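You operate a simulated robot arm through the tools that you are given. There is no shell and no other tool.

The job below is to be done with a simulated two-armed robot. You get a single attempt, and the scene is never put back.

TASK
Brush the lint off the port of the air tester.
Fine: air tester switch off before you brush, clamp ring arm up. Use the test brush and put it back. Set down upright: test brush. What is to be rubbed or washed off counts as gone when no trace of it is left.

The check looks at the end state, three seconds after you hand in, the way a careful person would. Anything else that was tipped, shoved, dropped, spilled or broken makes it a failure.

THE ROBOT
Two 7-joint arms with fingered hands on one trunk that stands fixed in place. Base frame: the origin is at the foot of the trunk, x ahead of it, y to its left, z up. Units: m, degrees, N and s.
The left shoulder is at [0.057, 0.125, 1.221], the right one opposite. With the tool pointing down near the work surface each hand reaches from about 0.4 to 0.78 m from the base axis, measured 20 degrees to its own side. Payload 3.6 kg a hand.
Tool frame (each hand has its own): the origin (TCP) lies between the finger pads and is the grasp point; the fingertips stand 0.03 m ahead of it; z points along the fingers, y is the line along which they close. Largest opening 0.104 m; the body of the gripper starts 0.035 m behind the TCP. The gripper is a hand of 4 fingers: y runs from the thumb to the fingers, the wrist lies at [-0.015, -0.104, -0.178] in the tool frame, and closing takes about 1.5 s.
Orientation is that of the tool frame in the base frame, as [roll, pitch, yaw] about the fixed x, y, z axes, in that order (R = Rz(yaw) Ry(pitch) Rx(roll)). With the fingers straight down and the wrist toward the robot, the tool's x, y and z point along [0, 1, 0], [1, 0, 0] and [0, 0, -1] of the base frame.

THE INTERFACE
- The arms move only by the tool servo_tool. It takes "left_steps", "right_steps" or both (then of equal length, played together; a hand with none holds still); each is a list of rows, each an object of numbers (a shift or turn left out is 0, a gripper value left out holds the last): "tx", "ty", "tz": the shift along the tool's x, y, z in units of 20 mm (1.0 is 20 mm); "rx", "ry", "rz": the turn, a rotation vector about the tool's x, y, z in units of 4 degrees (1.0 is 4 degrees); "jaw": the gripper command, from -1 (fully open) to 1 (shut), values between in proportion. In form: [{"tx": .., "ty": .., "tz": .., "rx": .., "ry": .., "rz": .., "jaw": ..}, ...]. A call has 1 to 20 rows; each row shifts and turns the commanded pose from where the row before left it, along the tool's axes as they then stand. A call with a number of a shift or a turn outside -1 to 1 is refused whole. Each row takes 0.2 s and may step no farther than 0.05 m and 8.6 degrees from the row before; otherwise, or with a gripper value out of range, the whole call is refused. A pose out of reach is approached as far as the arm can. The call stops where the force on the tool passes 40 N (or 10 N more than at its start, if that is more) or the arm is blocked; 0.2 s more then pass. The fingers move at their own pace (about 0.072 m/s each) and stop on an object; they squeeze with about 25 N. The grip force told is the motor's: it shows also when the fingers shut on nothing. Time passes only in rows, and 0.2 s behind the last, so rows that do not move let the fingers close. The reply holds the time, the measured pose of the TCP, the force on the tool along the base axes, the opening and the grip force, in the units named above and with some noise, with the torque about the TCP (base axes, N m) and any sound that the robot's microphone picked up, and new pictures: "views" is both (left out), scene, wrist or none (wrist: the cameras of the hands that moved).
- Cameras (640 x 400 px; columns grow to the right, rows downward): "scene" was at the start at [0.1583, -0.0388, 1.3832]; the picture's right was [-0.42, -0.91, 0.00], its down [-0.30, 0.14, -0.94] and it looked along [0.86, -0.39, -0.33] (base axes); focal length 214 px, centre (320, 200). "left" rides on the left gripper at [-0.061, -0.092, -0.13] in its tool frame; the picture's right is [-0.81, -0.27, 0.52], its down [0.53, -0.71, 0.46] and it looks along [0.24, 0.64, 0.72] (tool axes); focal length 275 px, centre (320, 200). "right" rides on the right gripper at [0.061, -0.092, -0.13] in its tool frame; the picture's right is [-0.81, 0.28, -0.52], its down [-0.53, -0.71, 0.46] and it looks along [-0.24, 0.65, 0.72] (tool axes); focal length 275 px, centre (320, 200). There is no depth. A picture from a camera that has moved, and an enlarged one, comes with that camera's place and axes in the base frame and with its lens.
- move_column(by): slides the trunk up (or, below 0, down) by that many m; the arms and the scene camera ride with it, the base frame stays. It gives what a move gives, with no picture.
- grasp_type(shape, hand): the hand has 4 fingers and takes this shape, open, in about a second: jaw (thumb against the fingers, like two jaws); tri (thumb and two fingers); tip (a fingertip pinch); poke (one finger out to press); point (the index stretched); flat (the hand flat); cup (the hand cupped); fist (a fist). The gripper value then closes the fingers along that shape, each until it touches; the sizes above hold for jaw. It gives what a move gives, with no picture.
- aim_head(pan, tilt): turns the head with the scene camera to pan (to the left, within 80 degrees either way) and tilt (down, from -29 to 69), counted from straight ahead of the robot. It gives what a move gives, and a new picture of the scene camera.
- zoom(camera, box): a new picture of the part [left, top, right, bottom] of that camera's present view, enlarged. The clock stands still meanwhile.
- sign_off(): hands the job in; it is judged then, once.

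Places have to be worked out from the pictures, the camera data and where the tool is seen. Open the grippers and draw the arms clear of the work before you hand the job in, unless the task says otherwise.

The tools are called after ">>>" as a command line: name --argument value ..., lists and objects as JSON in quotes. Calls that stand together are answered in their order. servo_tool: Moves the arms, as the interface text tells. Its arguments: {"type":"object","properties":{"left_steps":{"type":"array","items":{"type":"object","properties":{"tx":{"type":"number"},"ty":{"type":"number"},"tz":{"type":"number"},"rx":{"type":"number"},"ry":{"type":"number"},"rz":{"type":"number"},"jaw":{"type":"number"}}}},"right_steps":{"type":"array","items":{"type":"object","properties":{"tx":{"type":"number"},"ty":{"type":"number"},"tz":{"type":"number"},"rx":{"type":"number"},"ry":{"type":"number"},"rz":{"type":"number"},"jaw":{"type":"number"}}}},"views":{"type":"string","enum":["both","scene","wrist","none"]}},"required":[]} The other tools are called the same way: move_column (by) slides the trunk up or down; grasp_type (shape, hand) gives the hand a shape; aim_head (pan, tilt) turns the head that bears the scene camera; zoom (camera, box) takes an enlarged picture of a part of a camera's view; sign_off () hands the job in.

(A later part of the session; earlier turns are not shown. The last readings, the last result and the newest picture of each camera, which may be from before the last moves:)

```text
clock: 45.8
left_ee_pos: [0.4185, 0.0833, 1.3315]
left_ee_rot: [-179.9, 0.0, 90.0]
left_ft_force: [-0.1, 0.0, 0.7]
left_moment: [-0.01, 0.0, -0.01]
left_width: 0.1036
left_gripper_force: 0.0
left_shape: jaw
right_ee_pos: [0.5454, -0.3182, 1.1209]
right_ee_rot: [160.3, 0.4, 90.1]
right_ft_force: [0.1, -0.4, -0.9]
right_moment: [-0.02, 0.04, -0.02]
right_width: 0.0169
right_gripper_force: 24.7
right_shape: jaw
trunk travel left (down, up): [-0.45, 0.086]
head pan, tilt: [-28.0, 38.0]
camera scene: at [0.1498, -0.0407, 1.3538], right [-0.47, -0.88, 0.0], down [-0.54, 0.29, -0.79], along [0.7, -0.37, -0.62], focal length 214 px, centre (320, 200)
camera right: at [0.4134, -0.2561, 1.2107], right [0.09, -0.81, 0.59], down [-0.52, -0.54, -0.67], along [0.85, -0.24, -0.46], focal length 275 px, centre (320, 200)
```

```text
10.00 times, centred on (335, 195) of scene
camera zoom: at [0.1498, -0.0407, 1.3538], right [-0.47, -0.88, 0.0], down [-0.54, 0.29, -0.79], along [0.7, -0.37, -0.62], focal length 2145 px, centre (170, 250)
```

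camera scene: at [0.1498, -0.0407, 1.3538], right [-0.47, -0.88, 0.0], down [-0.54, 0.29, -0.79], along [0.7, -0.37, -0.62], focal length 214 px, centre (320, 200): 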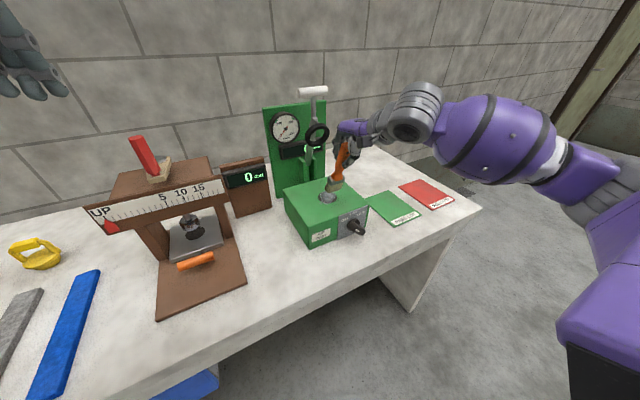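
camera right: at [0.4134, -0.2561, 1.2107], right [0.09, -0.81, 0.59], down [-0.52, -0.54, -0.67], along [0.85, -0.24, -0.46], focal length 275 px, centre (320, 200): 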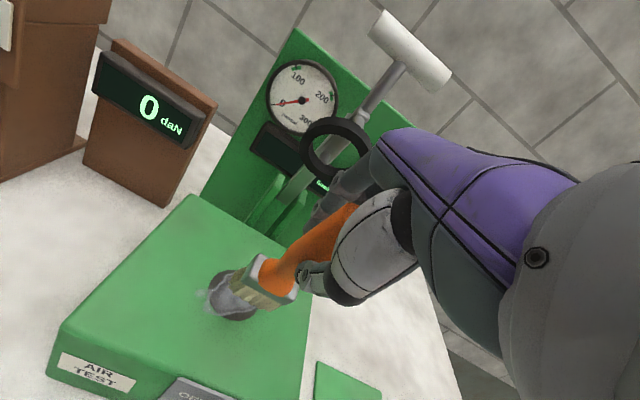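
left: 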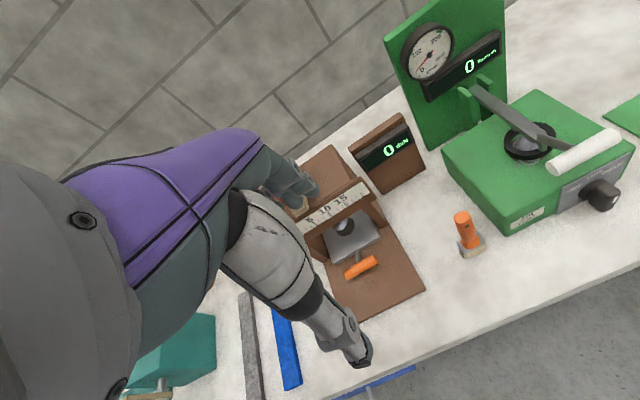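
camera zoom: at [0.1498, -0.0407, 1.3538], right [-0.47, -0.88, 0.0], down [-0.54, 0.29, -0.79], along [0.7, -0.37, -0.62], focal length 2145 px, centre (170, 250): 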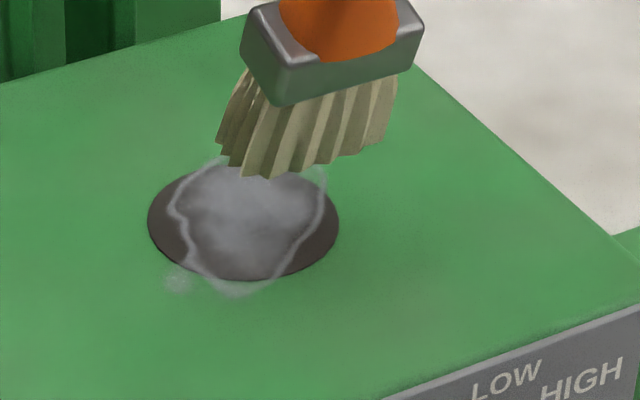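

The lint is a flat patch on a flush disc of about 6 cm, spilling out about 1 cm at the front-left. I lower the bristles toward the front part of the port, slowly at the end, to find the contact.

>>> servo_tool --right_steps '[{"tx": 0.3, "ty": -0.337, "tz": 0.9415}, {"ty": -0.27, "tz": 0.753}, {"ty": -0.05, "tz": 0.14}, {"ty": -0.034, "tz": 0.094}, {"ty": -0.034, "tz": 0.094}, {"ty": -0.034, "tz": 0.094}]' --views "none"

>>> zoom --camera "right" --box '[150, 150, 350, 350]'

>>> zoom --camera "scene" --box '[285, 100, 405, 220]'

```text
clock: 47.2
left_ee_pos: [0.4169, 0.0835, 1.3321]
left_ee_rot: [179.9, 0.0, 90.0]
left_ft_force: [0.2, 0.2, -0.1]
left_moment: [-0.01, 0.02, 0.02]
left_width: 0.1034
left_gripper_force: 0.1
left_shape: jaw
right_ee_pos: [0.5448, -0.3101, 1.0781]
right_ee_rot: [159.8, 0.5, 90.1]
right_ft_force: [-4.6, 1.2, 18.6]
right_moment: [0.04, -0.15, 0.02]
right_width: 0.018
right_gripper_force: 25.5
right_shape: jaw
trunk travel left (down, up): [-0.45, 0.086]
head pan, tilt: [-28.0, 38.0]
```

```text
2.00 times, centred on (250, 250) of right
camera zoom: at [0.4117, -0.2496, 1.1681], right [0.08, -0.81, 0.59], down [-0.51, -0.54, -0.67], along [0.86, -0.25, -0.46], focal length 551 px, centre (460, 100)
```

zoom: 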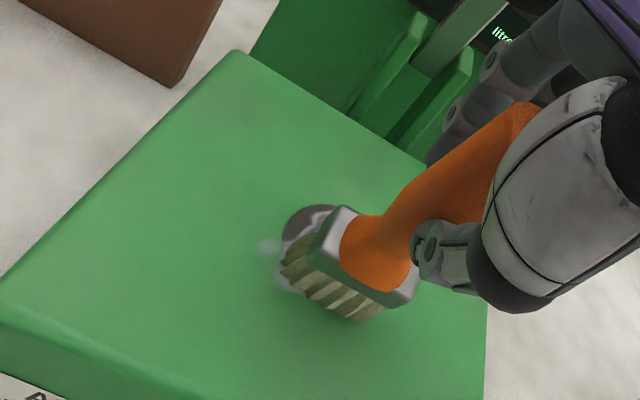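

```text
3.33 times, centred on (345, 160) of scene
camera zoom: at [0.1474, -0.0394, 1.3544], right [-0.47, -0.88, 0.0], down [-0.54, 0.29, -0.79], along [0.7, -0.37, -0.61], focal length 715 px, centre (237, 333)
```

zoom: 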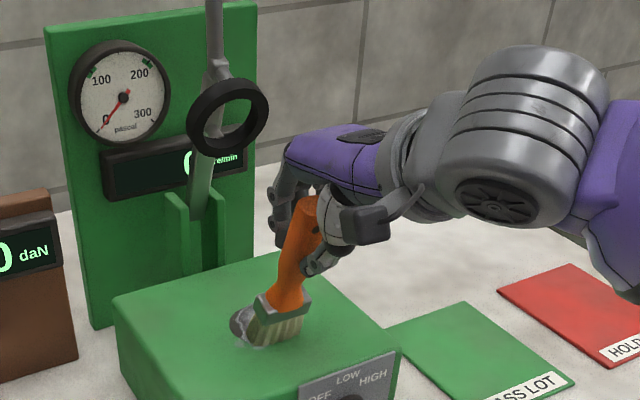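

Contact at TCP z≈1.078 with 18.6 N, which is more than needed. I ease off by 1.5 mm and make a test stroke forward and back at the port centre, then look.

>>> servo_tool --right_steps '[{"ty": 0.024, "tz": -0.066}, {"ty": -0.47, "tz": -0.172}, {"ty": -0.47, "tz": -0.172}, {"ty": 0.47, "tz": 0.172}, {"ty": 0.47, "tz": 0.172}, {"ty": 0.47, "tz": 0.172}, {"ty": 0.47, "tz": 0.172}, {"ty": 0.47, "tz": 0.172}, {"ty": -0.47, "tz": -0.172}, {"ty": -0.47, "tz": -0.172}, {"ty": -0.47, "tz": -0.172}, {"ty": -0.47, "tz": -0.172}, {"ty": -0.47, "tz": -0.172}]' --views "none"

>>> zoom --camera "right" --box '[150, 150, 350, 350]'

>>> zoom --camera "scene" --box '[285, 100, 405, 220]'

```text
clock: 50.0
left_ee_pos: [0.4196, 0.0836, 1.3307]
left_ee_rot: [-179.9, 0.0, 90.0]
left_ft_force: [0.3, 0.1, 0.2]
left_moment: [-0.04, 0.02, -0.02]
left_width: 0.1036
left_gripper_force: 0.1
left_shape: jaw
right_ee_pos: [0.5244, -0.3128, 1.0746]
right_ee_rot: [160.4, 0.4, 90.0]
right_ft_force: [2.4, -0.2, 4.4]
right_moment: [-0.02, -0.44, 0.0]
right_width: 0.0175
right_gripper_force: 25.2
right_shape: jaw
trunk travel left (down, up): [-0.45, 0.086]
head pan, tilt: [-28.0, 38.0]
```

```text
2.00 times, centred on (250, 250) of right
camera zoom: at [0.3933, -0.2505, 1.1657], right [0.09, -0.81, 0.58], down [-0.52, -0.54, -0.66], along [0.85, -0.25, -0.47], focal length 551 px, centre (460, 100)
```

zoom: 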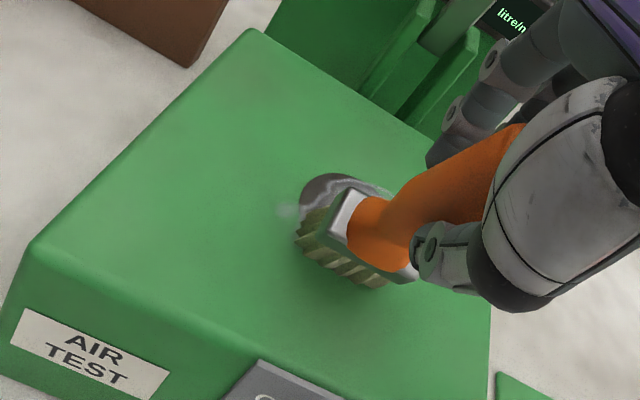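

```text
3.33 times, centred on (345, 160) of scene
camera zoom: at [0.1497, -0.0403, 1.3536], right [-0.47, -0.88, 0.0], down [-0.54, 0.29, -0.79], along [0.7, -0.37, -0.62], focal length 715 px, centre (237, 333)
```

zoom: 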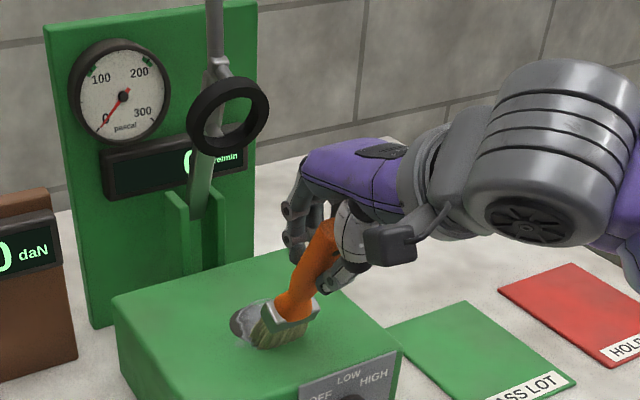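

The brush seems to lean a little more in the grip after the backward drag. I lift it clear to look at the lint and at the brush's attitude.

>>> servo_tool --right_steps '[{"ty": 0.17, "tz": -0.47}, {"ty": 0.345, "tz": -0.94}, {"ty": 0.345, "tz": -0.94}, {"ty": -0.6, "tz": -0.22}, {"ty": -0.6, "tz": -0.22}]' --views "none"

>>> zoom --camera "right" --box '[150, 150, 350, 400]'

>>> zoom --camera "scene" --box '[285, 110, 385, 220]'

```text
clock: 51.2
left_ee_pos: [0.4194, 0.0829, 1.3313]
left_ee_rot: [180.0, 0.0, 90.1]
left_ft_force: [-1.1, 0.0, 0.5]
left_moment: [0.01, -0.02, 0.01]
left_width: 0.1039
left_gripper_force: 0.0
left_shape: jaw
right_ee_pos: [0.5004, -0.3113, 1.1271]
right_ee_rot: [160.4, 0.4, 90.0]
right_ft_force: [-0.3, -0.1, -1.4]
right_moment: [0.03, 0.05, 0.01]
right_width: 0.0169
right_gripper_force: 24.6
right_shape: jaw
trunk travel left (down, up): [-0.45, 0.086]
head pan, tilt: [-28.0, 38.0]
```

```text
1.60 times, centred on (250, 275) of right
camera zoom: at [0.3684, -0.2501, 1.2166], right [0.09, -0.81, 0.58], down [-0.52, -0.54, -0.67], along [0.85, -0.25, -0.46], focal length 440 px, centre (432, 80)
```

zoom: 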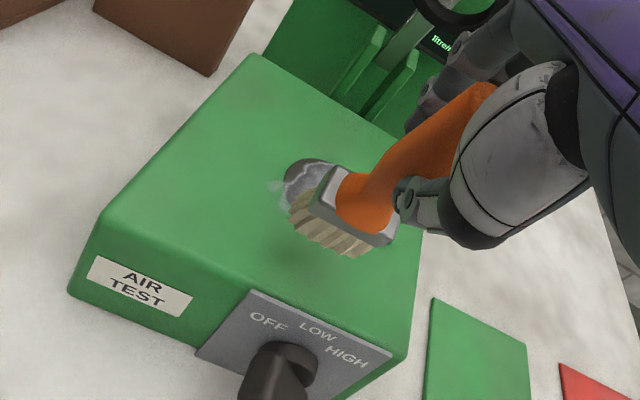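

```text
3.64 times, centred on (335, 165) of scene
camera zoom: at [0.1497, -0.0403, 1.3538], right [-0.47, -0.88, 0.0], down [-0.54, 0.29, -0.79], along [0.7, -0.37, -0.62], focal length 780 px, centre (266, 327)
```

zoom: 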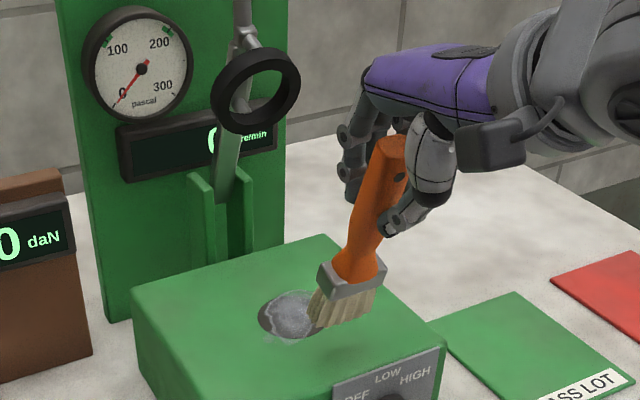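

The brush attitude in the grip is essentially unchanged. I zoom to see how much lint the stroke removed.

>>> zoom --camera "scene" --box '[305, 175, 365, 215]'

>>> zoom --camera "right" --box '[210, 230, 290, 310]'

```text
10.00 times, centred on (335, 195) of scene
camera zoom: at [0.1497, -0.0403, 1.3538], right [-0.47, -0.88, 0.0], down [-0.54, 0.29, -0.79], along [0.7, -0.37, -0.62], focal length 2145 px, centre (170, 250)
```

zoom: 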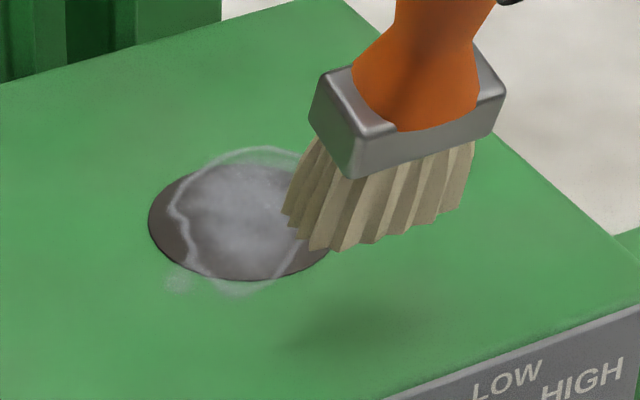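

```text
5.00 times, centred on (250, 270) of right
camera zoom: at [0.3684, -0.2501, 1.2166], right [0.09, -0.81, 0.58], down [-0.52, -0.54, -0.67], along [0.85, -0.25, -0.46], focal length 1376 px, centre (670, -150)
```

zoom: 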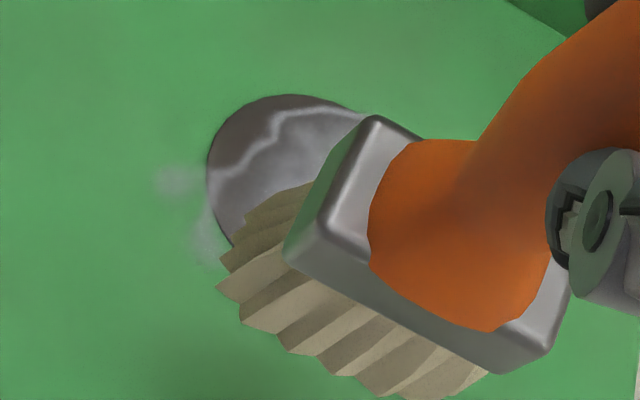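

Hardly any change from that one light stroke, so it will take repeated passes. I go back down and make four passes of 6 cm along x over the port centre with moderate pressure.

>>> servo_tool --right_steps '[{"ty": 0.156, "tz": 0.905}, {"ty": 0.156, "tz": 0.905}, {"ty": 0.156, "tz": 0.905}, {"ty": -0.034, "tz": 0.094}, {"ty": 0.706, "tz": 0.252}, {"ty": 0.706, "tz": 0.252}, {"ty": 0.706, "tz": 0.252}, {"ty": 0.706, "tz": 0.252}, {"ty": -0.706, "tz": -0.252}, {"ty": -0.706, "tz": -0.252}, {"ty": -0.706, "tz": -0.252}, {"ty": -0.706, "tz": -0.252}, {"ty": 0.706, "tz": 0.252}, {"ty": 0.706, "tz": 0.252}, {"ty": 0.706, "tz": 0.252}, {"ty": 0.706, "tz": 0.252}]' --views "none"

>>> zoom --camera "right" --box '[150, 150, 350, 350]'

>>> zoom --camera "scene" --box '[285, 100, 405, 220]'

```text
clock: 54.6
left_ee_pos: [0.4168, 0.0837, 1.3305]
left_ee_rot: [179.9, 0.0, 90.0]
left_ft_force: [0.1, 0.9, -0.4]
left_moment: [0.06, 0.02, -0.04]
left_width: 0.1035
left_gripper_force: 0.1
left_shape: jaw
right_ee_pos: [0.5873, -0.3109, 1.0777]
right_ee_rot: [160.2, 0.5, 90.0]
right_ft_force: [-7.0, 1.2, 18.6]
right_moment: [-0.12, 0.82, -0.06]
right_width: 0.0204
right_gripper_force: 24.5
right_shape: jaw
trunk travel left (down, up): [-0.45, 0.086]
head pan, tilt: [-28.0, 38.0]
```

```text
2.00 times, centred on (250, 250) of right
camera zoom: at [0.4544, -0.2494, 1.1681], right [0.08, -0.81, 0.59], down [-0.51, -0.54, -0.67], along [0.85, -0.25, -0.46], focal length 551 px, centre (460, 100)
```

zoom: 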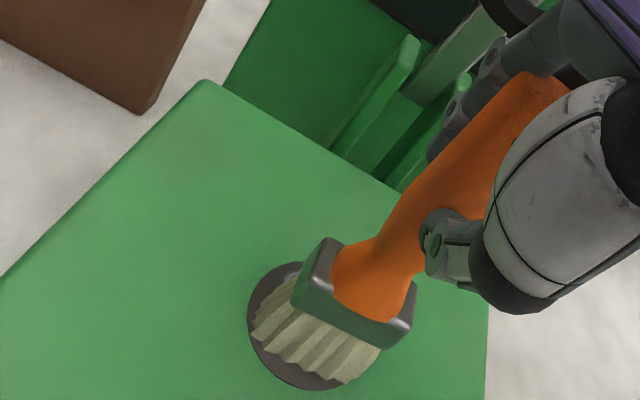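

```text
3.33 times, centred on (345, 160) of scene
camera zoom: at [0.1474, -0.0394, 1.3542], right [-0.47, -0.88, 0.0], down [-0.54, 0.29, -0.79], along [0.7, -0.37, -0.61], focal length 715 px, centre (237, 333)
```

zoom: 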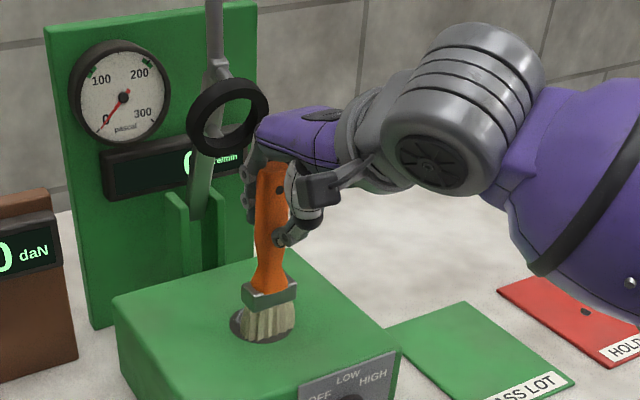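

The wisps around the port are no longer visible. The brush has pivoted a bit in the grip from the forward drag, so I make a backward pass, then lift away toward the robot to inspect.

>>> servo_tool --right_steps '[{"ty": -0.706, "tz": -0.252}, {"ty": -0.706, "tz": -0.252}, {"ty": -0.706, "tz": -0.252}, {"ty": -0.5, "tz": -0.22}, {"ty": 0.17, "tz": -0.47}, {"ty": 0.336, "tz": -0.942}, {"ty": 0.336, "tz": -0.942}, {"ty": -0.7, "tz": -0.25}, {"ty": -0.7, "tz": -0.25}]' --views "none"

>>> zoom --camera "scene" --box '[305, 175, 365, 215]'

>>> zoom --camera "right" --box '[150, 150, 350, 350]'

>>> zoom --camera "scene" --box '[285, 100, 405, 220]'

```text
clock: 56.6
left_ee_pos: [0.4193, 0.0837, 1.3311]
left_ee_rot: [-179.9, 0.0, 90.0]
left_ft_force: [0.6, 0.0, -0.7]
left_moment: [-0.01, 0.02, -0.01]
left_width: 0.1036
left_gripper_force: 0.1
left_shape: jaw
right_ee_pos: [0.5008, -0.3107, 1.127]
right_ee_rot: [160.4, 0.5, 90.0]
right_ft_force: [0.6, -0.4, -1.1]
right_moment: [0.01, 0.04, 0.02]
right_width: 0.0172
right_gripper_force: 25.5
right_shape: jaw
trunk travel left (down, up): [-0.45, 0.086]
head pan, tilt: [-28.0, 38.0]
```

```text
10.00 times, centred on (335, 195) of scene
camera zoom: at [0.1496, -0.0404, 1.3538], right [-0.47, -0.88, 0.0], down [-0.54, 0.29, -0.79], along [0.7, -0.37, -0.62], focal length 2145 px, centre (170, 250)
```

zoom: 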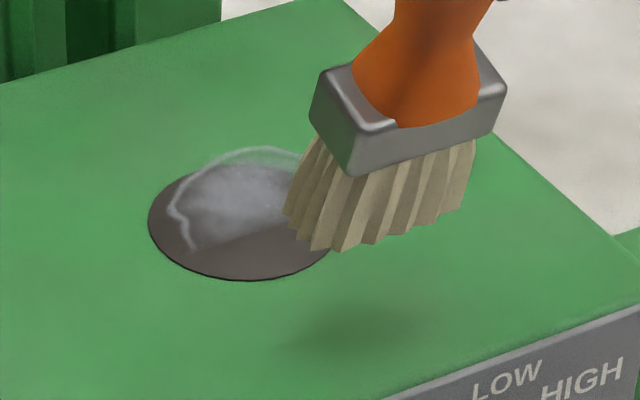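

```text
2.00 times, centred on (250, 250) of right
camera zoom: at [0.369, -0.2499, 1.2176], right [0.09, -0.81, 0.59], down [-0.52, -0.54, -0.66], along [0.85, -0.25, -0.46], focal length 551 px, centre (460, 100)
```

zoom: 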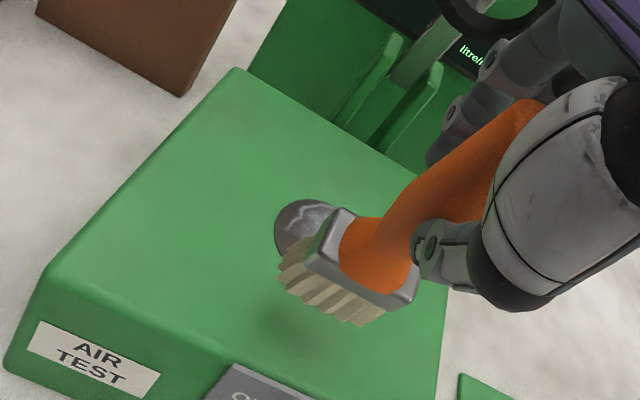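

```text
3.33 times, centred on (345, 160) of scene
camera zoom: at [0.1496, -0.0404, 1.3538], right [-0.47, -0.88, 0.0], down [-0.54, 0.29, -0.79], along [0.7, -0.37, -0.62], focal length 715 px, centre (237, 333)
```

zoom: 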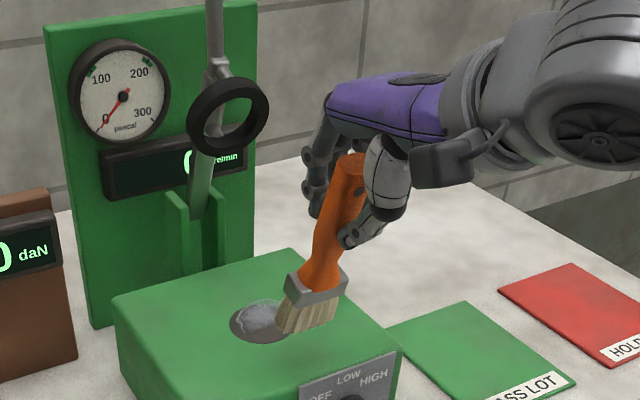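

The lint is wiped off where bristles passed: the front half is clean, the rear half (x > 0.609) remains. I lean the hand further (33°) so the bristles can reach the rear without nearing the ring, and position above the far edge.

>>> servo_tool --right_steps '[{"rx": -0.84}, {"rx": -0.84}, {"rx": -0.84}, {"rx": -0.84}, {"ty": 0.449, "tz": 0.852}, {"ty": 0.449, "tz": 0.852}, {"ty": 0.449, "tz": 0.852}, {"ty": 0.449, "tz": 0.852}, {"ty": 0.449, "tz": 0.852}]' --views "none"

>>> zoom --camera "right" --box '[150, 100, 400, 350]'

>>> zoom --camera "scene" --box '[285, 100, 405, 220]'

```text
clock: 58.6
left_ee_pos: [0.4194, 0.0831, 1.3299]
left_ee_rot: [180.0, -0.1, 90.0]
left_ft_force: [0.1, -0.2, 0.4]
left_moment: [0.0, 0.03, 0.02]
left_width: 0.1037
left_gripper_force: 0.0
left_shape: jaw
right_ee_pos: [0.5857, -0.3118, 1.0805]
right_ee_rot: [146.9, 0.4, 90.1]
right_ft_force: [0.4, -0.7, -1.0]
right_moment: [-0.03, 0.05, 0.0]
right_width: 0.0172
right_gripper_force: 25.1
right_shape: jaw
trunk travel left (down, up): [-0.45, 0.086]
head pan, tilt: [-28.0, 38.0]
```

```text
1.60 times, centred on (275, 225) of right
camera zoom: at [0.4367, -0.2509, 1.1381], right [-0.05, -0.81, 0.59], down [-0.35, -0.54, -0.77], along [0.94, -0.24, -0.25], focal length 440 px, centre (392, 160)
```

zoom: 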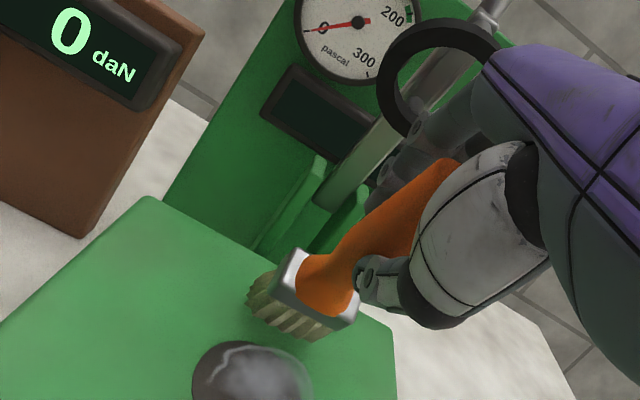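

```text
3.33 times, centred on (345, 160) of scene
camera zoom: at [0.1503, -0.0405, 1.3537], right [-0.47, -0.88, 0.0], down [-0.54, 0.29, -0.79], along [0.7, -0.37, -0.62], focal length 715 px, centre (237, 333)
```

zoom: 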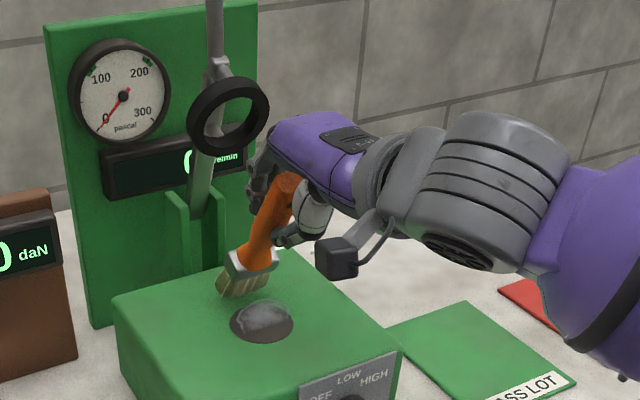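

The bristles hang just beyond the far edge of the port, with no contact and the ring clear. I lower until light contact.

>>> servo_tool --right_steps '[{"ty": -0.328, "tz": 0.503}, {"ty": -0.055, "tz": 0.084}, {"ty": -0.055, "tz": 0.084}]' --views "none"

```text
clock: 59.4
left_ee_pos: [0.4177, 0.0836, 1.3327]
left_ee_rot: [180.0, 0.0, 90.0]
left_ft_force: [0.5, -0.3, 0.0]
left_moment: [0.01, 0.02, -0.04]
left_width: 0.1035
left_gripper_force: 0.1
left_shape: jaw
right_ee_pos: [0.5854, -0.3115, 1.0669]
right_ee_rot: [146.7, 0.4, 90.3]
right_ft_force: [-2.8, -0.1, 8.0]
right_moment: [-0.03, -0.13, -0.04]
right_width: 0.0173
right_gripper_force: 25.1
right_shape: jaw
trunk travel left (down, up): [-0.45, 0.086]
head pan, tilt: [-28.0, 38.0]
```

Contact at about 8 N. I pull the brush toward the robot over the rear half of the port.

>>> servo_tool --right_steps '[{"ty": -0.629, "tz": -0.41}, {"ty": -0.629, "tz": -0.41}, {"ty": -0.629, "tz": -0.41}, {"ty": -0.629, "tz": -0.41}, {"ty": 0.273, "tz": -0.419}, {"ty": 0.546, "tz": -0.838}, {"ty": -0.629, "tz": -0.41}, {"ty": -0.629, "tz": -0.41}]' --views "none"

>>> zoom --camera "scene" --box '[305, 170, 365, 210]'

>>> zoom --camera "right" --box '[150, 150, 350, 350]'

```text
clock: 61.2
left_ee_pos: [0.4195, 0.0837, 1.3309]
left_ee_rot: [180.0, 0.1, 90.0]
left_ft_force: [-0.7, 0.5, 0.6]
left_moment: [0.05, 0.03, 0.0]
left_width: 0.1036
left_gripper_force: 0.1
left_shape: jaw
right_ee_pos: [0.4938, -0.311, 1.0949]
right_ee_rot: [146.9, 0.4, 90.2]
right_ft_force: [0.3, 0.0, -0.3]
right_moment: [0.02, 0.05, 0.02]
right_width: 0.0172
right_gripper_force: 24.5
right_shape: jaw
trunk travel left (down, up): [-0.45, 0.086]
head pan, tilt: [-28.0, 38.0]
```

```text
10.00 times, centred on (335, 190) of scene
camera zoom: at [0.1496, -0.0401, 1.3538], right [-0.47, -0.88, 0.0], down [-0.54, 0.29, -0.79], along [0.7, -0.37, -0.62], focal length 2145 px, centre (170, 300)
```

zoom: 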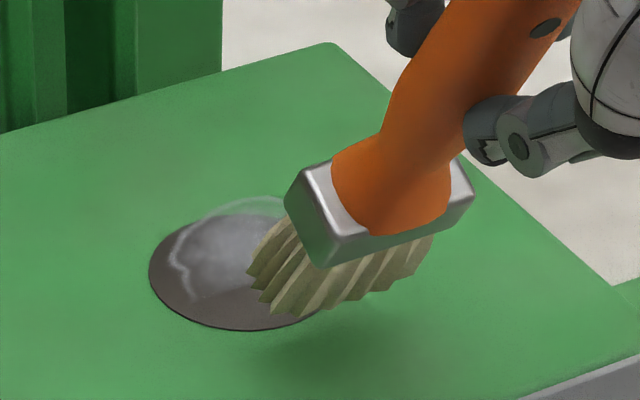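

```text
2.00 times, centred on (250, 250) of right
camera zoom: at [0.3447, -0.2503, 1.1529], right [-0.05, -0.81, 0.59], down [-0.35, -0.54, -0.77], along [0.94, -0.24, -0.25], focal length 551 px, centre (460, 100)
```

zoom: 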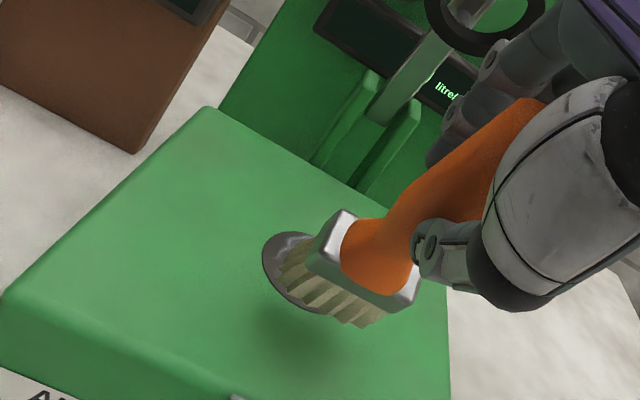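

The rear lint has become fainter but is not gone; several passes are needed. I return to the far edge, press a little more, and stroke back and forth.

>>> servo_tool --right_steps '[{"ty": 0.713, "tz": 0.584}, {"ty": 0.713, "tz": 0.584}, {"ty": 0.713, "tz": 0.584}, {"ty": 0.713, "tz": 0.584}, {"ty": 0.713, "tz": 0.584}, {"ty": -0.328, "tz": 0.503}, {"ty": -0.191, "tz": 0.293}, {"ty": -0.696, "tz": -0.453}, {"ty": -0.696, "tz": -0.453}, {"ty": -0.696, "tz": -0.453}, {"ty": 0.696, "tz": 0.453}, {"ty": 0.696, "tz": 0.453}, {"ty": 0.696, "tz": 0.453}, {"ty": -0.696, "tz": -0.453}, {"ty": -0.696, "tz": -0.453}, {"ty": -0.696, "tz": -0.453}]' --views "none"

>>> zoom --camera "right" --box '[150, 150, 350, 350]'

>>> zoom --camera "scene" --box '[285, 100, 405, 220]'

```text
clock: 64.6
left_ee_pos: [0.4191, 0.0838, 1.332]
left_ee_rot: [-179.9, 0.0, 90.0]
left_ft_force: [0.0, -0.5, 0.3]
left_moment: [-0.04, -0.02, 0.01]
left_width: 0.1037
left_gripper_force: 0.0
left_shape: jaw
right_ee_pos: [0.5372, -0.3122, 1.0644]
right_ee_rot: [146.9, 0.3, 90.1]
right_ft_force: [1.3, 0.0, 2.2]
right_moment: [-0.02, -0.14, -0.01]
right_width: 0.017
right_gripper_force: 25.3
right_shape: jaw
trunk travel left (down, up): [-0.45, 0.086]
head pan, tilt: [-28.0, 38.0]
```

```text
2.00 times, centred on (250, 250) of right
camera zoom: at [0.3881, -0.2511, 1.123], right [-0.05, -0.81, 0.59], down [-0.35, -0.54, -0.77], along [0.94, -0.24, -0.25], focal length 551 px, centre (460, 100)
```

zoom: 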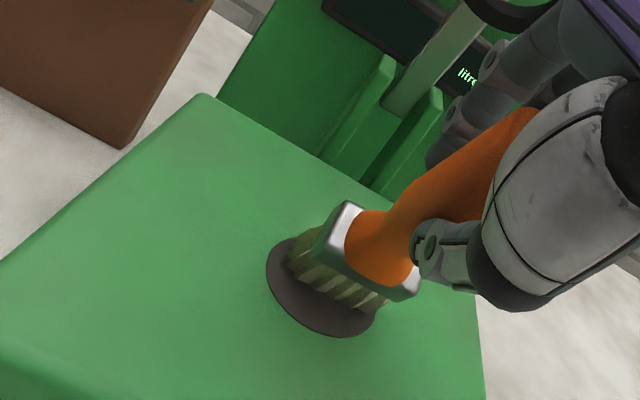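

```text
3.33 times, centred on (345, 160) of scene
camera zoom: at [0.1493, -0.0404, 1.3538], right [-0.47, -0.88, 0.0], down [-0.54, 0.29, -0.79], along [0.7, -0.37, -0.62], focal length 715 px, centre (237, 333)
```

zoom: 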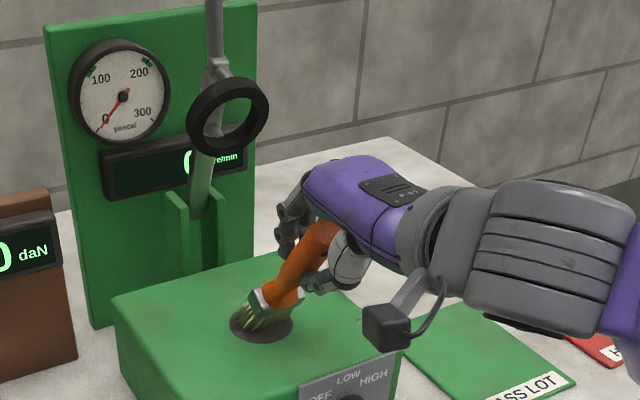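

Only the dark disc shows in front of the bristles now. I lift away and inspect the whole port.

>>> servo_tool --right_steps '[{"ty": 0.273, "tz": -0.419}, {"ty": 0.546, "tz": -0.838}, {"ty": 0.546, "tz": -0.838}, {"ty": -0.629, "tz": -0.41}, {"ty": -0.629, "tz": -0.41}, {"ty": -0.629, "tz": -0.41}]' --views "none"

>>> zoom --camera "scene" --box '[305, 170, 365, 210]'

>>> zoom --camera "right" --box '[150, 150, 350, 350]'

```text
clock: 66.0
left_ee_pos: [0.418, 0.0837, 1.3309]
left_ee_rot: [-179.9, 0.0, 90.1]
left_ft_force: [0.0, 0.5, 1.1]
left_moment: [0.01, 0.0, 0.01]
left_width: 0.1034
left_gripper_force: 0.1
left_shape: jaw
right_ee_pos: [0.4918, -0.3111, 1.1167]
right_ee_rot: [146.8, 0.4, 90.0]
right_ft_force: [-0.6, 0.4, -0.1]
right_moment: [-0.02, 0.01, -0.02]
right_width: 0.017
right_gripper_force: 25.3
right_shape: jaw
trunk travel left (down, up): [-0.45, 0.086]
head pan, tilt: [-28.0, 38.0]
```

```text
10.00 times, centred on (335, 190) of scene
camera zoom: at [0.1493, -0.0401, 1.3539], right [-0.47, -0.88, 0.0], down [-0.54, 0.29, -0.79], along [0.7, -0.37, -0.62], focal length 2145 px, centre (170, 300)
```

zoom: 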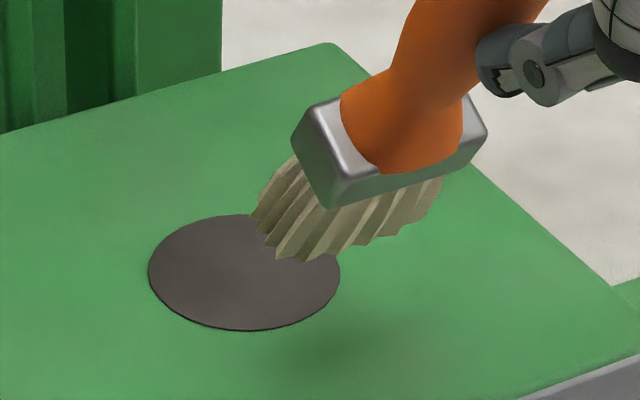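

```text
2.00 times, centred on (250, 250) of right
camera zoom: at [0.3419, -0.2499, 1.1739], right [-0.05, -0.81, 0.59], down [-0.35, -0.54, -0.77], along [0.94, -0.24, -0.25], focal length 551 px, centre (460, 100)
```

zoom: 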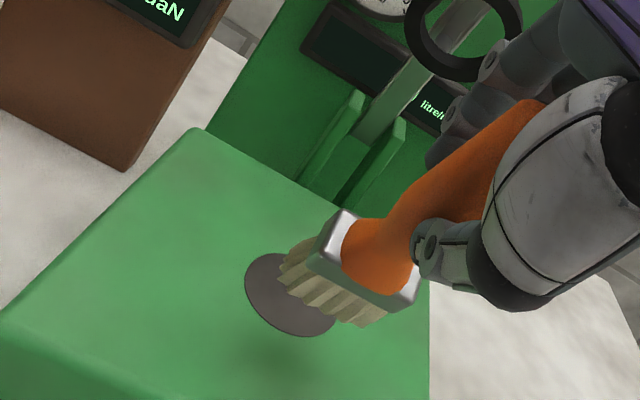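

The visible part of the port is clean. I turn the hand upright again while rising, which uncovers the part hidden behind the brush.

>>> servo_tool --right_steps '[{"rx": 0.92, "tz": -0.35}, {"rx": 0.92, "tz": -0.35}, {"rx": 0.92, "tz": -0.35}, {"rx": 0.92, "tz": -0.35}, {"rx": 0.92, "tz": -0.35}, {"rx": 0.92, "tz": -0.35}, {"rx": 0.92, "tz": -0.35}, {"rx": 0.92, "tz": -0.35}, {"rx": 0.92, "tz": -0.35}]' --views "both"

>>> zoom --camera "scene" --box '[305, 170, 365, 210]'

>>> zoom --camera "right" --box '[150, 150, 350, 350]'

```text
clock: 68.0
left_ee_pos: [0.42, 0.084, 1.3308]
left_ee_rot: [180.0, 0.0, 90.0]
left_ft_force: [0.3, 0.2, 0.3]
left_moment: [0.01, -0.01, -0.01]
left_width: 0.1039
left_gripper_force: 0.1
left_shape: jaw
right_ee_pos: [0.4725, -0.3092, 1.1746]
right_ee_rot: [-179.9, 0.5, 90.1]
right_ft_force: [-0.1, 0.6, -1.2]
right_moment: [0.0, 0.02, -0.03]
right_width: 0.0167
right_gripper_force: 25.4
right_shape: jaw
trunk travel left (down, up): [-0.45, 0.086]
head pan, tilt: [-28.0, 38.0]
camera scene: at [0.1501, -0.0403, 1.3538], right [-0.47, -0.88, 0.0], down [-0.54, 0.29, -0.79], along [0.7, -0.37, -0.62], focal length 214 px, centre (320, 200)
camera right: at [0.3797, -0.248, 1.3038], right [0.28, -0.81, 0.52], down [-0.71, -0.54, -0.45], along [0.64, -0.25, -0.72], focal length 275 px, centre (320, 200)
```

scene: 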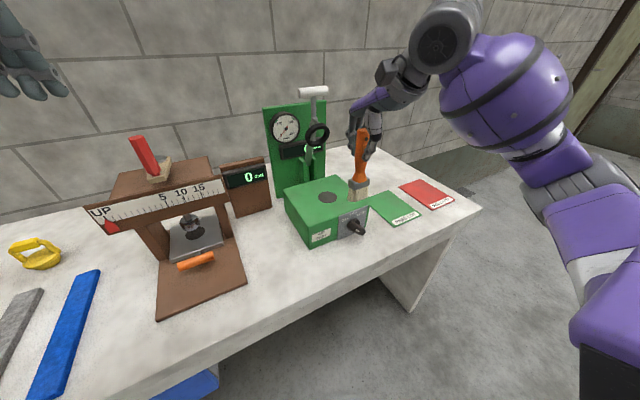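
right: 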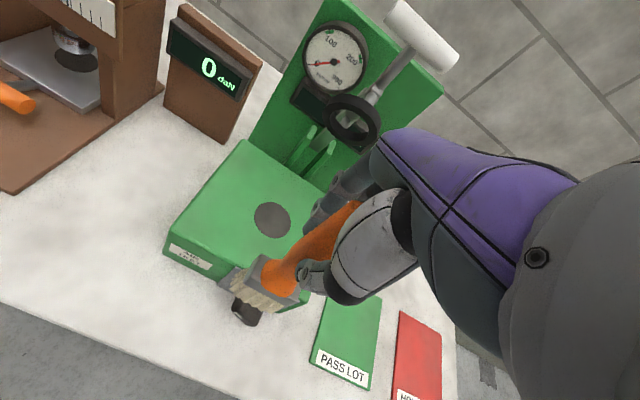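

```text
10.00 times, centred on (335, 190) of scene
camera zoom: at [0.1501, -0.0403, 1.3538], right [-0.47, -0.88, 0.0], down [-0.54, 0.29, -0.79], along [0.7, -0.37, -0.62], focal length 2145 px, centre (170, 300)
```

zoom: 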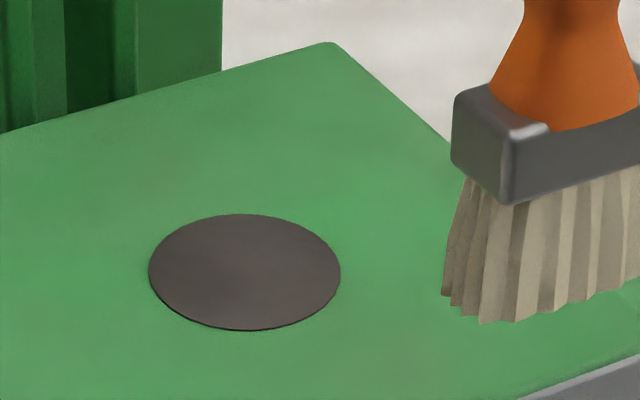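

```text
2.00 times, centred on (250, 250) of right
camera zoom: at [0.3797, -0.248, 1.3038], right [0.28, -0.81, 0.52], down [-0.71, -0.54, -0.45], along [0.64, -0.25, -0.72], focal length 551 px, centre (460, 100)
```

zoom: 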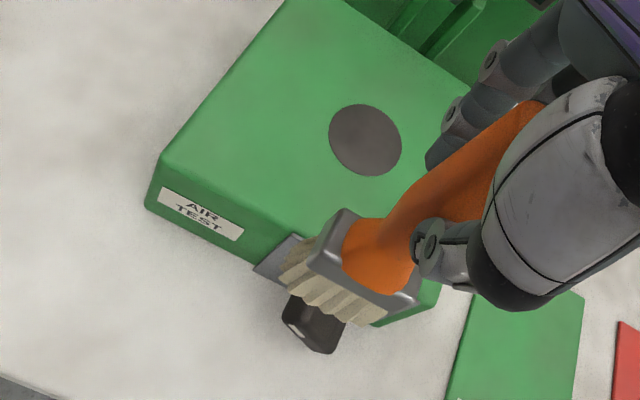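

The port looks clean from both sides. I check at the highest zoom for any faint trace before putting the brush back.

>>> zoom --camera "scene" --box '[313, 183, 345, 209]'

>>> zoom --camera "right" --box '[240, 190, 305, 250]'

```text
15.38 times, centred on (329, 196) of scene
camera zoom: at [0.1501, -0.0403, 1.3538], right [-0.47, -0.88, 0.0], down [-0.54, 0.29, -0.79], along [0.7, -0.37, -0.62], focal length 3300 px, centre (182, 262)
```

zoom: 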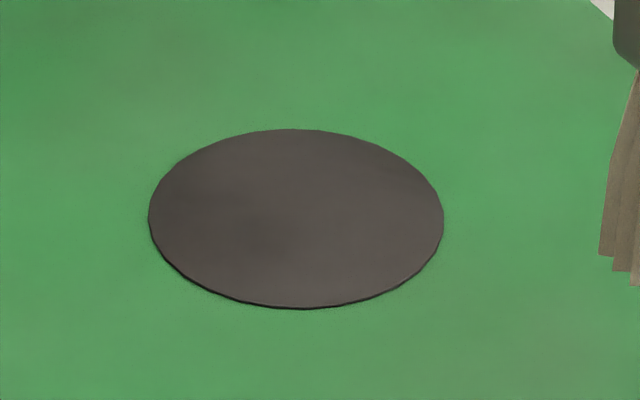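

```text
6.67 times, centred on (272, 220) of right
camera zoom: at [0.3797, -0.248, 1.3038], right [0.28, -0.81, 0.52], down [-0.71, -0.54, -0.45], along [0.64, -0.25, -0.72], focal length 1835 px, centre (637, 67)
```

zoom: 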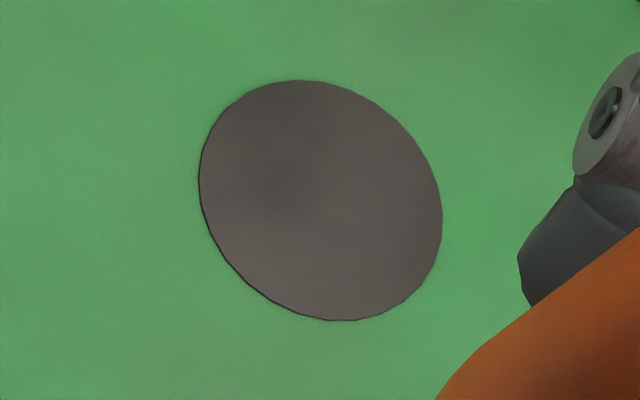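

No trace is left. Before returning the brush I compare its attitude in the hand with the picture taken right after the pick-up.

>>> zoom --camera "right" --box '[200, 100, 420, 400]'

>>> zoom --camera "scene" --box '[310, 90, 420, 220]'

```text
1.33 times, centred on (310, 250) of right
camera zoom: at [0.3797, -0.248, 1.3038], right [0.28, -0.81, 0.52], down [-0.71, -0.54, -0.45], along [0.64, -0.25, -0.72], focal length 367 px, centre (333, 133)
```

zoom: 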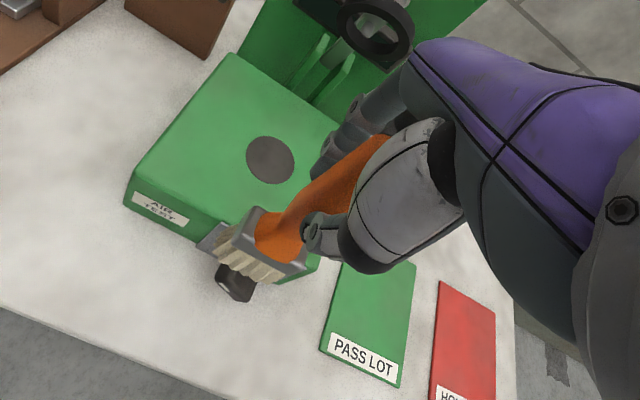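

```text
3.08 times, centred on (365, 155) of scene
camera zoom: at [0.1501, -0.0403, 1.3538], right [-0.47, -0.88, 0.0], down [-0.54, 0.29, -0.79], along [0.7, -0.37, -0.62], focal length 660 px, centre (182, 338)
```

zoom: 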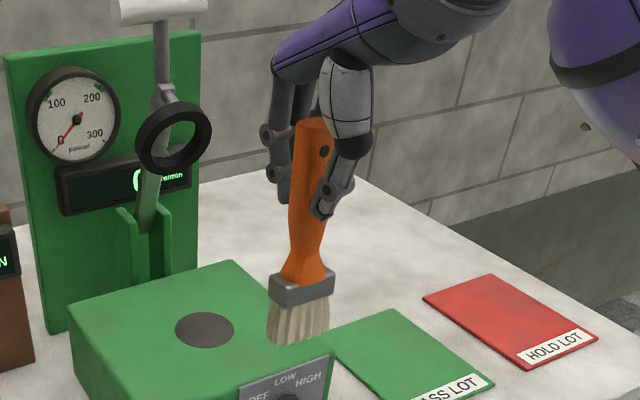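

The brush sits in the hand as at pick-up. I carry it back over its original place, to TCP (0.525, -0.139), keeping the height.

>>> servo_tool --right_steps '[{"tx": 0.85, "ty": 0.265, "tz": 0.05}, {"tx": 0.85, "ty": 0.265, "tz": 0.05}, {"tx": 0.85, "ty": 0.265, "tz": 0.05}, {"tx": 0.85, "ty": 0.265, "tz": 0.05}, {"tx": 0.85, "ty": 0.265, "tz": 0.05}, {"tx": 0.85, "ty": 0.265, "tz": 0.05}, {"tx": 0.85, "ty": 0.265, "tz": 0.05}, {"tx": 0.85, "ty": 0.265, "tz": 0.05}, {"tx": 0.85, "ty": 0.265, "tz": 0.05}, {"tx": 0.85, "ty": 0.265, "tz": 0.05}, {}]' --views "scene"

```text
clock: 70.4
left_ee_pos: [0.4188, 0.082, 1.3301]
left_ee_rot: [180.0, -0.1, 90.0]
left_ft_force: [-0.3, -0.3, -0.3]
left_moment: [0.01, 0.01, 0.0]
left_width: 0.1037
left_gripper_force: 0.1
left_shape: jaw
right_ee_pos: [0.526, -0.1407, 1.163]
right_ee_rot: [-180.0, 0.3, 90.1]
right_ft_force: [-0.6, -0.4, -0.1]
right_moment: [0.01, -0.01, -0.01]
right_width: 0.0169
right_gripper_force: 24.4
right_shape: jaw
trunk travel left (down, up): [-0.45, 0.086]
head pan, tilt: [-28.0, 38.0]
camera scene: at [0.1497, -0.0407, 1.3538], right [-0.47, -0.88, 0.0], down [-0.54, 0.29, -0.79], along [0.7, -0.37, -0.62], focal length 214 px, centre (320, 200)
```

scene: 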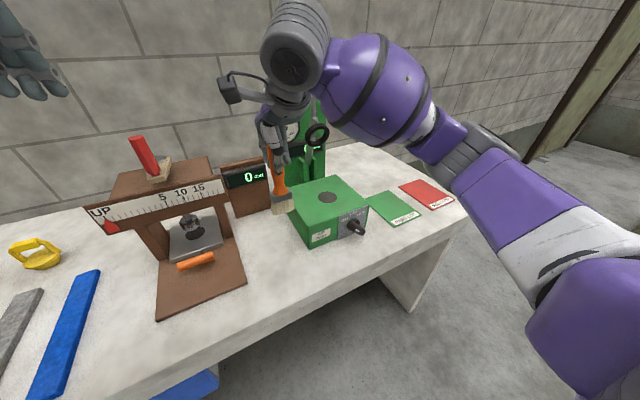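

Right above the home spot. I lower it quickly to about 2 cm above the table, then slowly.

>>> servo_tool --right_steps '[{"tz": 1}, {"tz": 1}, {"tz": 1}, {"tz": 1}, {"tz": 1}, {"tz": 1}, {"tz": 1}, {"tz": 0.8}]' --views "none"

>>> zoom --camera "scene" --box '[240, 170, 330, 280]'

>>> zoom --camera "right" --box '[200, 120, 400, 400]'

```text
clock: 72.2
left_ee_pos: [0.4201, 0.0826, 1.3313]
left_ee_rot: [-180.0, 0.1, 90.0]
left_ft_force: [0.4, -0.3, -0.6]
left_moment: [-0.06, -0.01, -0.01]
left_width: 0.1035
left_gripper_force: 0.0
left_shape: jaw
right_ee_pos: [0.5248, -0.1409, 1.008]
right_ee_rot: [-180.0, 0.5, 90.1]
right_ft_force: [-0.3, 0.3, -0.8]
right_moment: [-0.03, -0.01, 0.0]
right_width: 0.017
right_gripper_force: 25.3
right_shape: jaw
trunk travel left (down, up): [-0.45, 0.086]
head pan, tilt: [-28.0, 38.0]
```

```text
3.64 times, centred on (285, 225) of scene
camera zoom: at [0.1499, -0.0405, 1.3538], right [-0.47, -0.88, 0.0], down [-0.54, 0.29, -0.79], along [0.7, -0.37, -0.62], focal length 780 px, centre (447, 109)
```

zoom: 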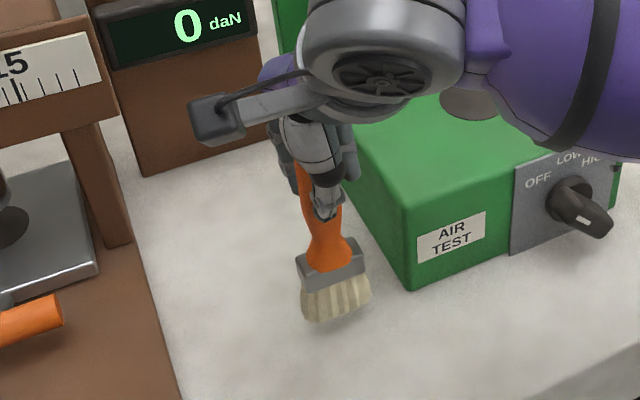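

```text
1.43 times, centred on (300, 260) of right
camera zoom: at [0.4314, -0.0795, 1.1361], right [0.28, -0.81, 0.52], down [-0.71, -0.54, -0.45], along [0.65, -0.25, -0.72], focal length 393 px, centre (349, 114)
```

zoom: 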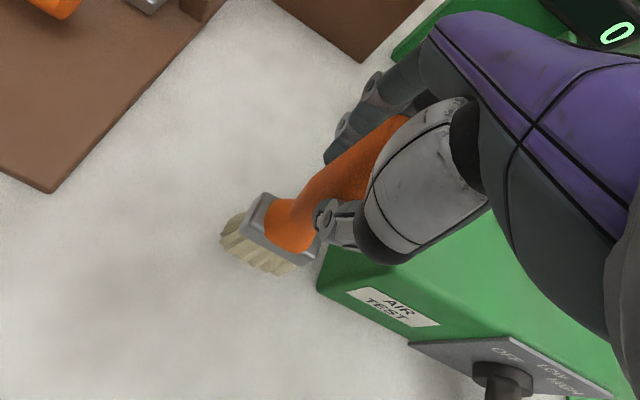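

The brush hangs upright a couple of cm above its spot. I lower gently until the bristles touch.

>>> servo_tool --right_steps '[{"tz": 0.5}, {"tz": 0.3}, {"tz": 0.06}, {"tz": 0.06}, {"tz": 0.06}]' --views "none"

```text
clock: 73.4
left_ee_pos: [0.4206, 0.0842, 1.3309]
left_ee_rot: [180.0, 0.0, 90.0]
left_ft_force: [-0.3, 0.0, 0.6]
left_moment: [-0.03, -0.04, -0.01]
left_width: 0.1034
left_gripper_force: 0.1
left_shape: jaw
right_ee_pos: [0.5255, -0.1422, 0.988]
right_ee_rot: [-180.0, 0.4, 90.1]
right_ft_force: [-0.7, 0.1, -0.7]
right_moment: [-0.01, -0.01, 0.01]
right_width: 0.0168
right_gripper_force: 25.0
right_shape: jaw
trunk travel left (down, up): [-0.45, 0.086]
head pan, tilt: [-28.0, 38.0]
```

Not touching yet at 0.988. I correct y by 2–3 mm and go on down in 1.5 mm steps.

>>> servo_tool --right_steps '[{"tx": 0.12}, {"tz": 0.07}, {"tz": 0.07}, {"tz": 0.06}]' --views "none"

```text
clock: 74.4
left_ee_pos: [0.4191, 0.0838, 1.3304]
left_ee_rot: [-180.0, 0.0, 90.1]
left_ft_force: [0.4, -0.1, -0.2]
left_moment: [0.03, -0.01, 0.0]
left_width: 0.1034
left_gripper_force: 0.1
left_shape: jaw
right_ee_pos: [0.5237, -0.1402, 0.9838]
right_ee_rot: [-179.9, 0.4, 90.1]
right_ft_force: [0.0, 0.5, -0.6]
right_moment: [0.02, 0.01, 0.03]
right_width: 0.0168
right_gripper_force: 24.6
right_shape: jaw
trunk travel left (down, up): [-0.45, 0.086]
head pan, tilt: [-28.0, 38.0]
```

Still no contact at 0.984, so the brush has slid up a little in the grip. I continue in 1 mm steps.

>>> servo_tool --right_steps '[{"tz": 0.05}, {"tz": 0.05}, {"tz": 0.05}]' --views "none"

```text
clock: 75.2
left_ee_pos: [0.418, 0.0837, 1.3313]
left_ee_rot: [-180.0, 0.0, 90.0]
left_ft_force: [0.7, 0.2, 0.6]
left_moment: [-0.03, 0.02, -0.04]
left_width: 0.1036
left_gripper_force: 0.1
left_shape: jaw
right_ee_pos: [0.5257, -0.1405, 0.9833]
right_ee_rot: [179.7, 0.4, 90.0]
right_ft_force: [-1.0, 1.5, 12.4]
right_moment: [0.02, -0.04, 0.02]
right_width: 0.017
right_gripper_force: 24.6
right_shape: jaw
trunk travel left (down, up): [-0.45, 0.086]
head pan, tilt: [-28.0, 38.0]
```

Contact with 12 N at z≈0.983, the same height as at pick-up. I ease off 1 mm, verify it's upright, then open gently.

>>> servo_tool --right_steps '[{"tz": -0.04}, {}]' --views "none"

>>> zoom --camera "scene" --box '[240, 170, 330, 280]'

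>>> zoom --camera "right" --box '[200, 120, 400, 400]'

```text
clock: 75.8
left_ee_pos: [0.4177, 0.0829, 1.3318]
left_ee_rot: [179.9, 0.0, 90.0]
left_ft_force: [-0.4, 0.2, -0.5]
left_moment: [-0.02, -0.01, -0.02]
left_width: 0.1035
left_gripper_force: 0.0
left_shape: jaw
right_ee_pos: [0.5251, -0.1396, 0.9821]
right_ee_rot: [179.9, 0.4, 90.0]
right_ft_force: [0.4, 1.0, 11.2]
right_moment: [0.0, -0.03, -0.01]
right_width: 0.0172
right_gripper_force: 25.0
right_shape: jaw
trunk travel left (down, up): [-0.45, 0.086]
head pan, tilt: [-28.0, 38.0]
```

```text
3.64 times, centred on (285, 225) of scene
camera zoom: at [0.1488, -0.04, 1.354], right [-0.47, -0.88, 0.0], down [-0.54, 0.29, -0.79], along [0.7, -0.37, -0.61], focal length 780 px, centre (447, 109)
```

zoom: 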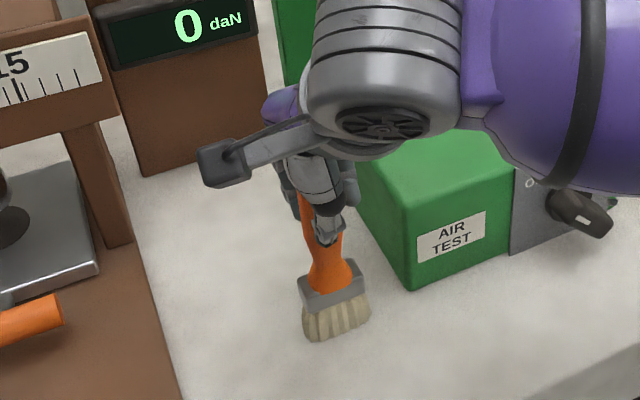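

```text
1.43 times, centred on (300, 260) of right
camera zoom: at [0.4315, -0.0778, 1.1113], right [0.28, -0.81, 0.52], down [-0.71, -0.54, -0.45], along [0.65, -0.25, -0.72], focal length 393 px, centre (349, 114)
```

zoom: 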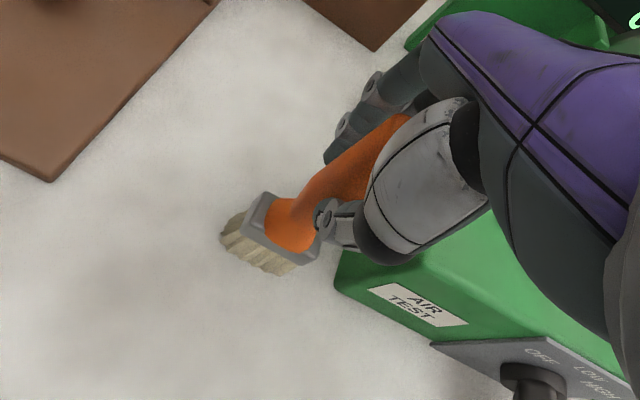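

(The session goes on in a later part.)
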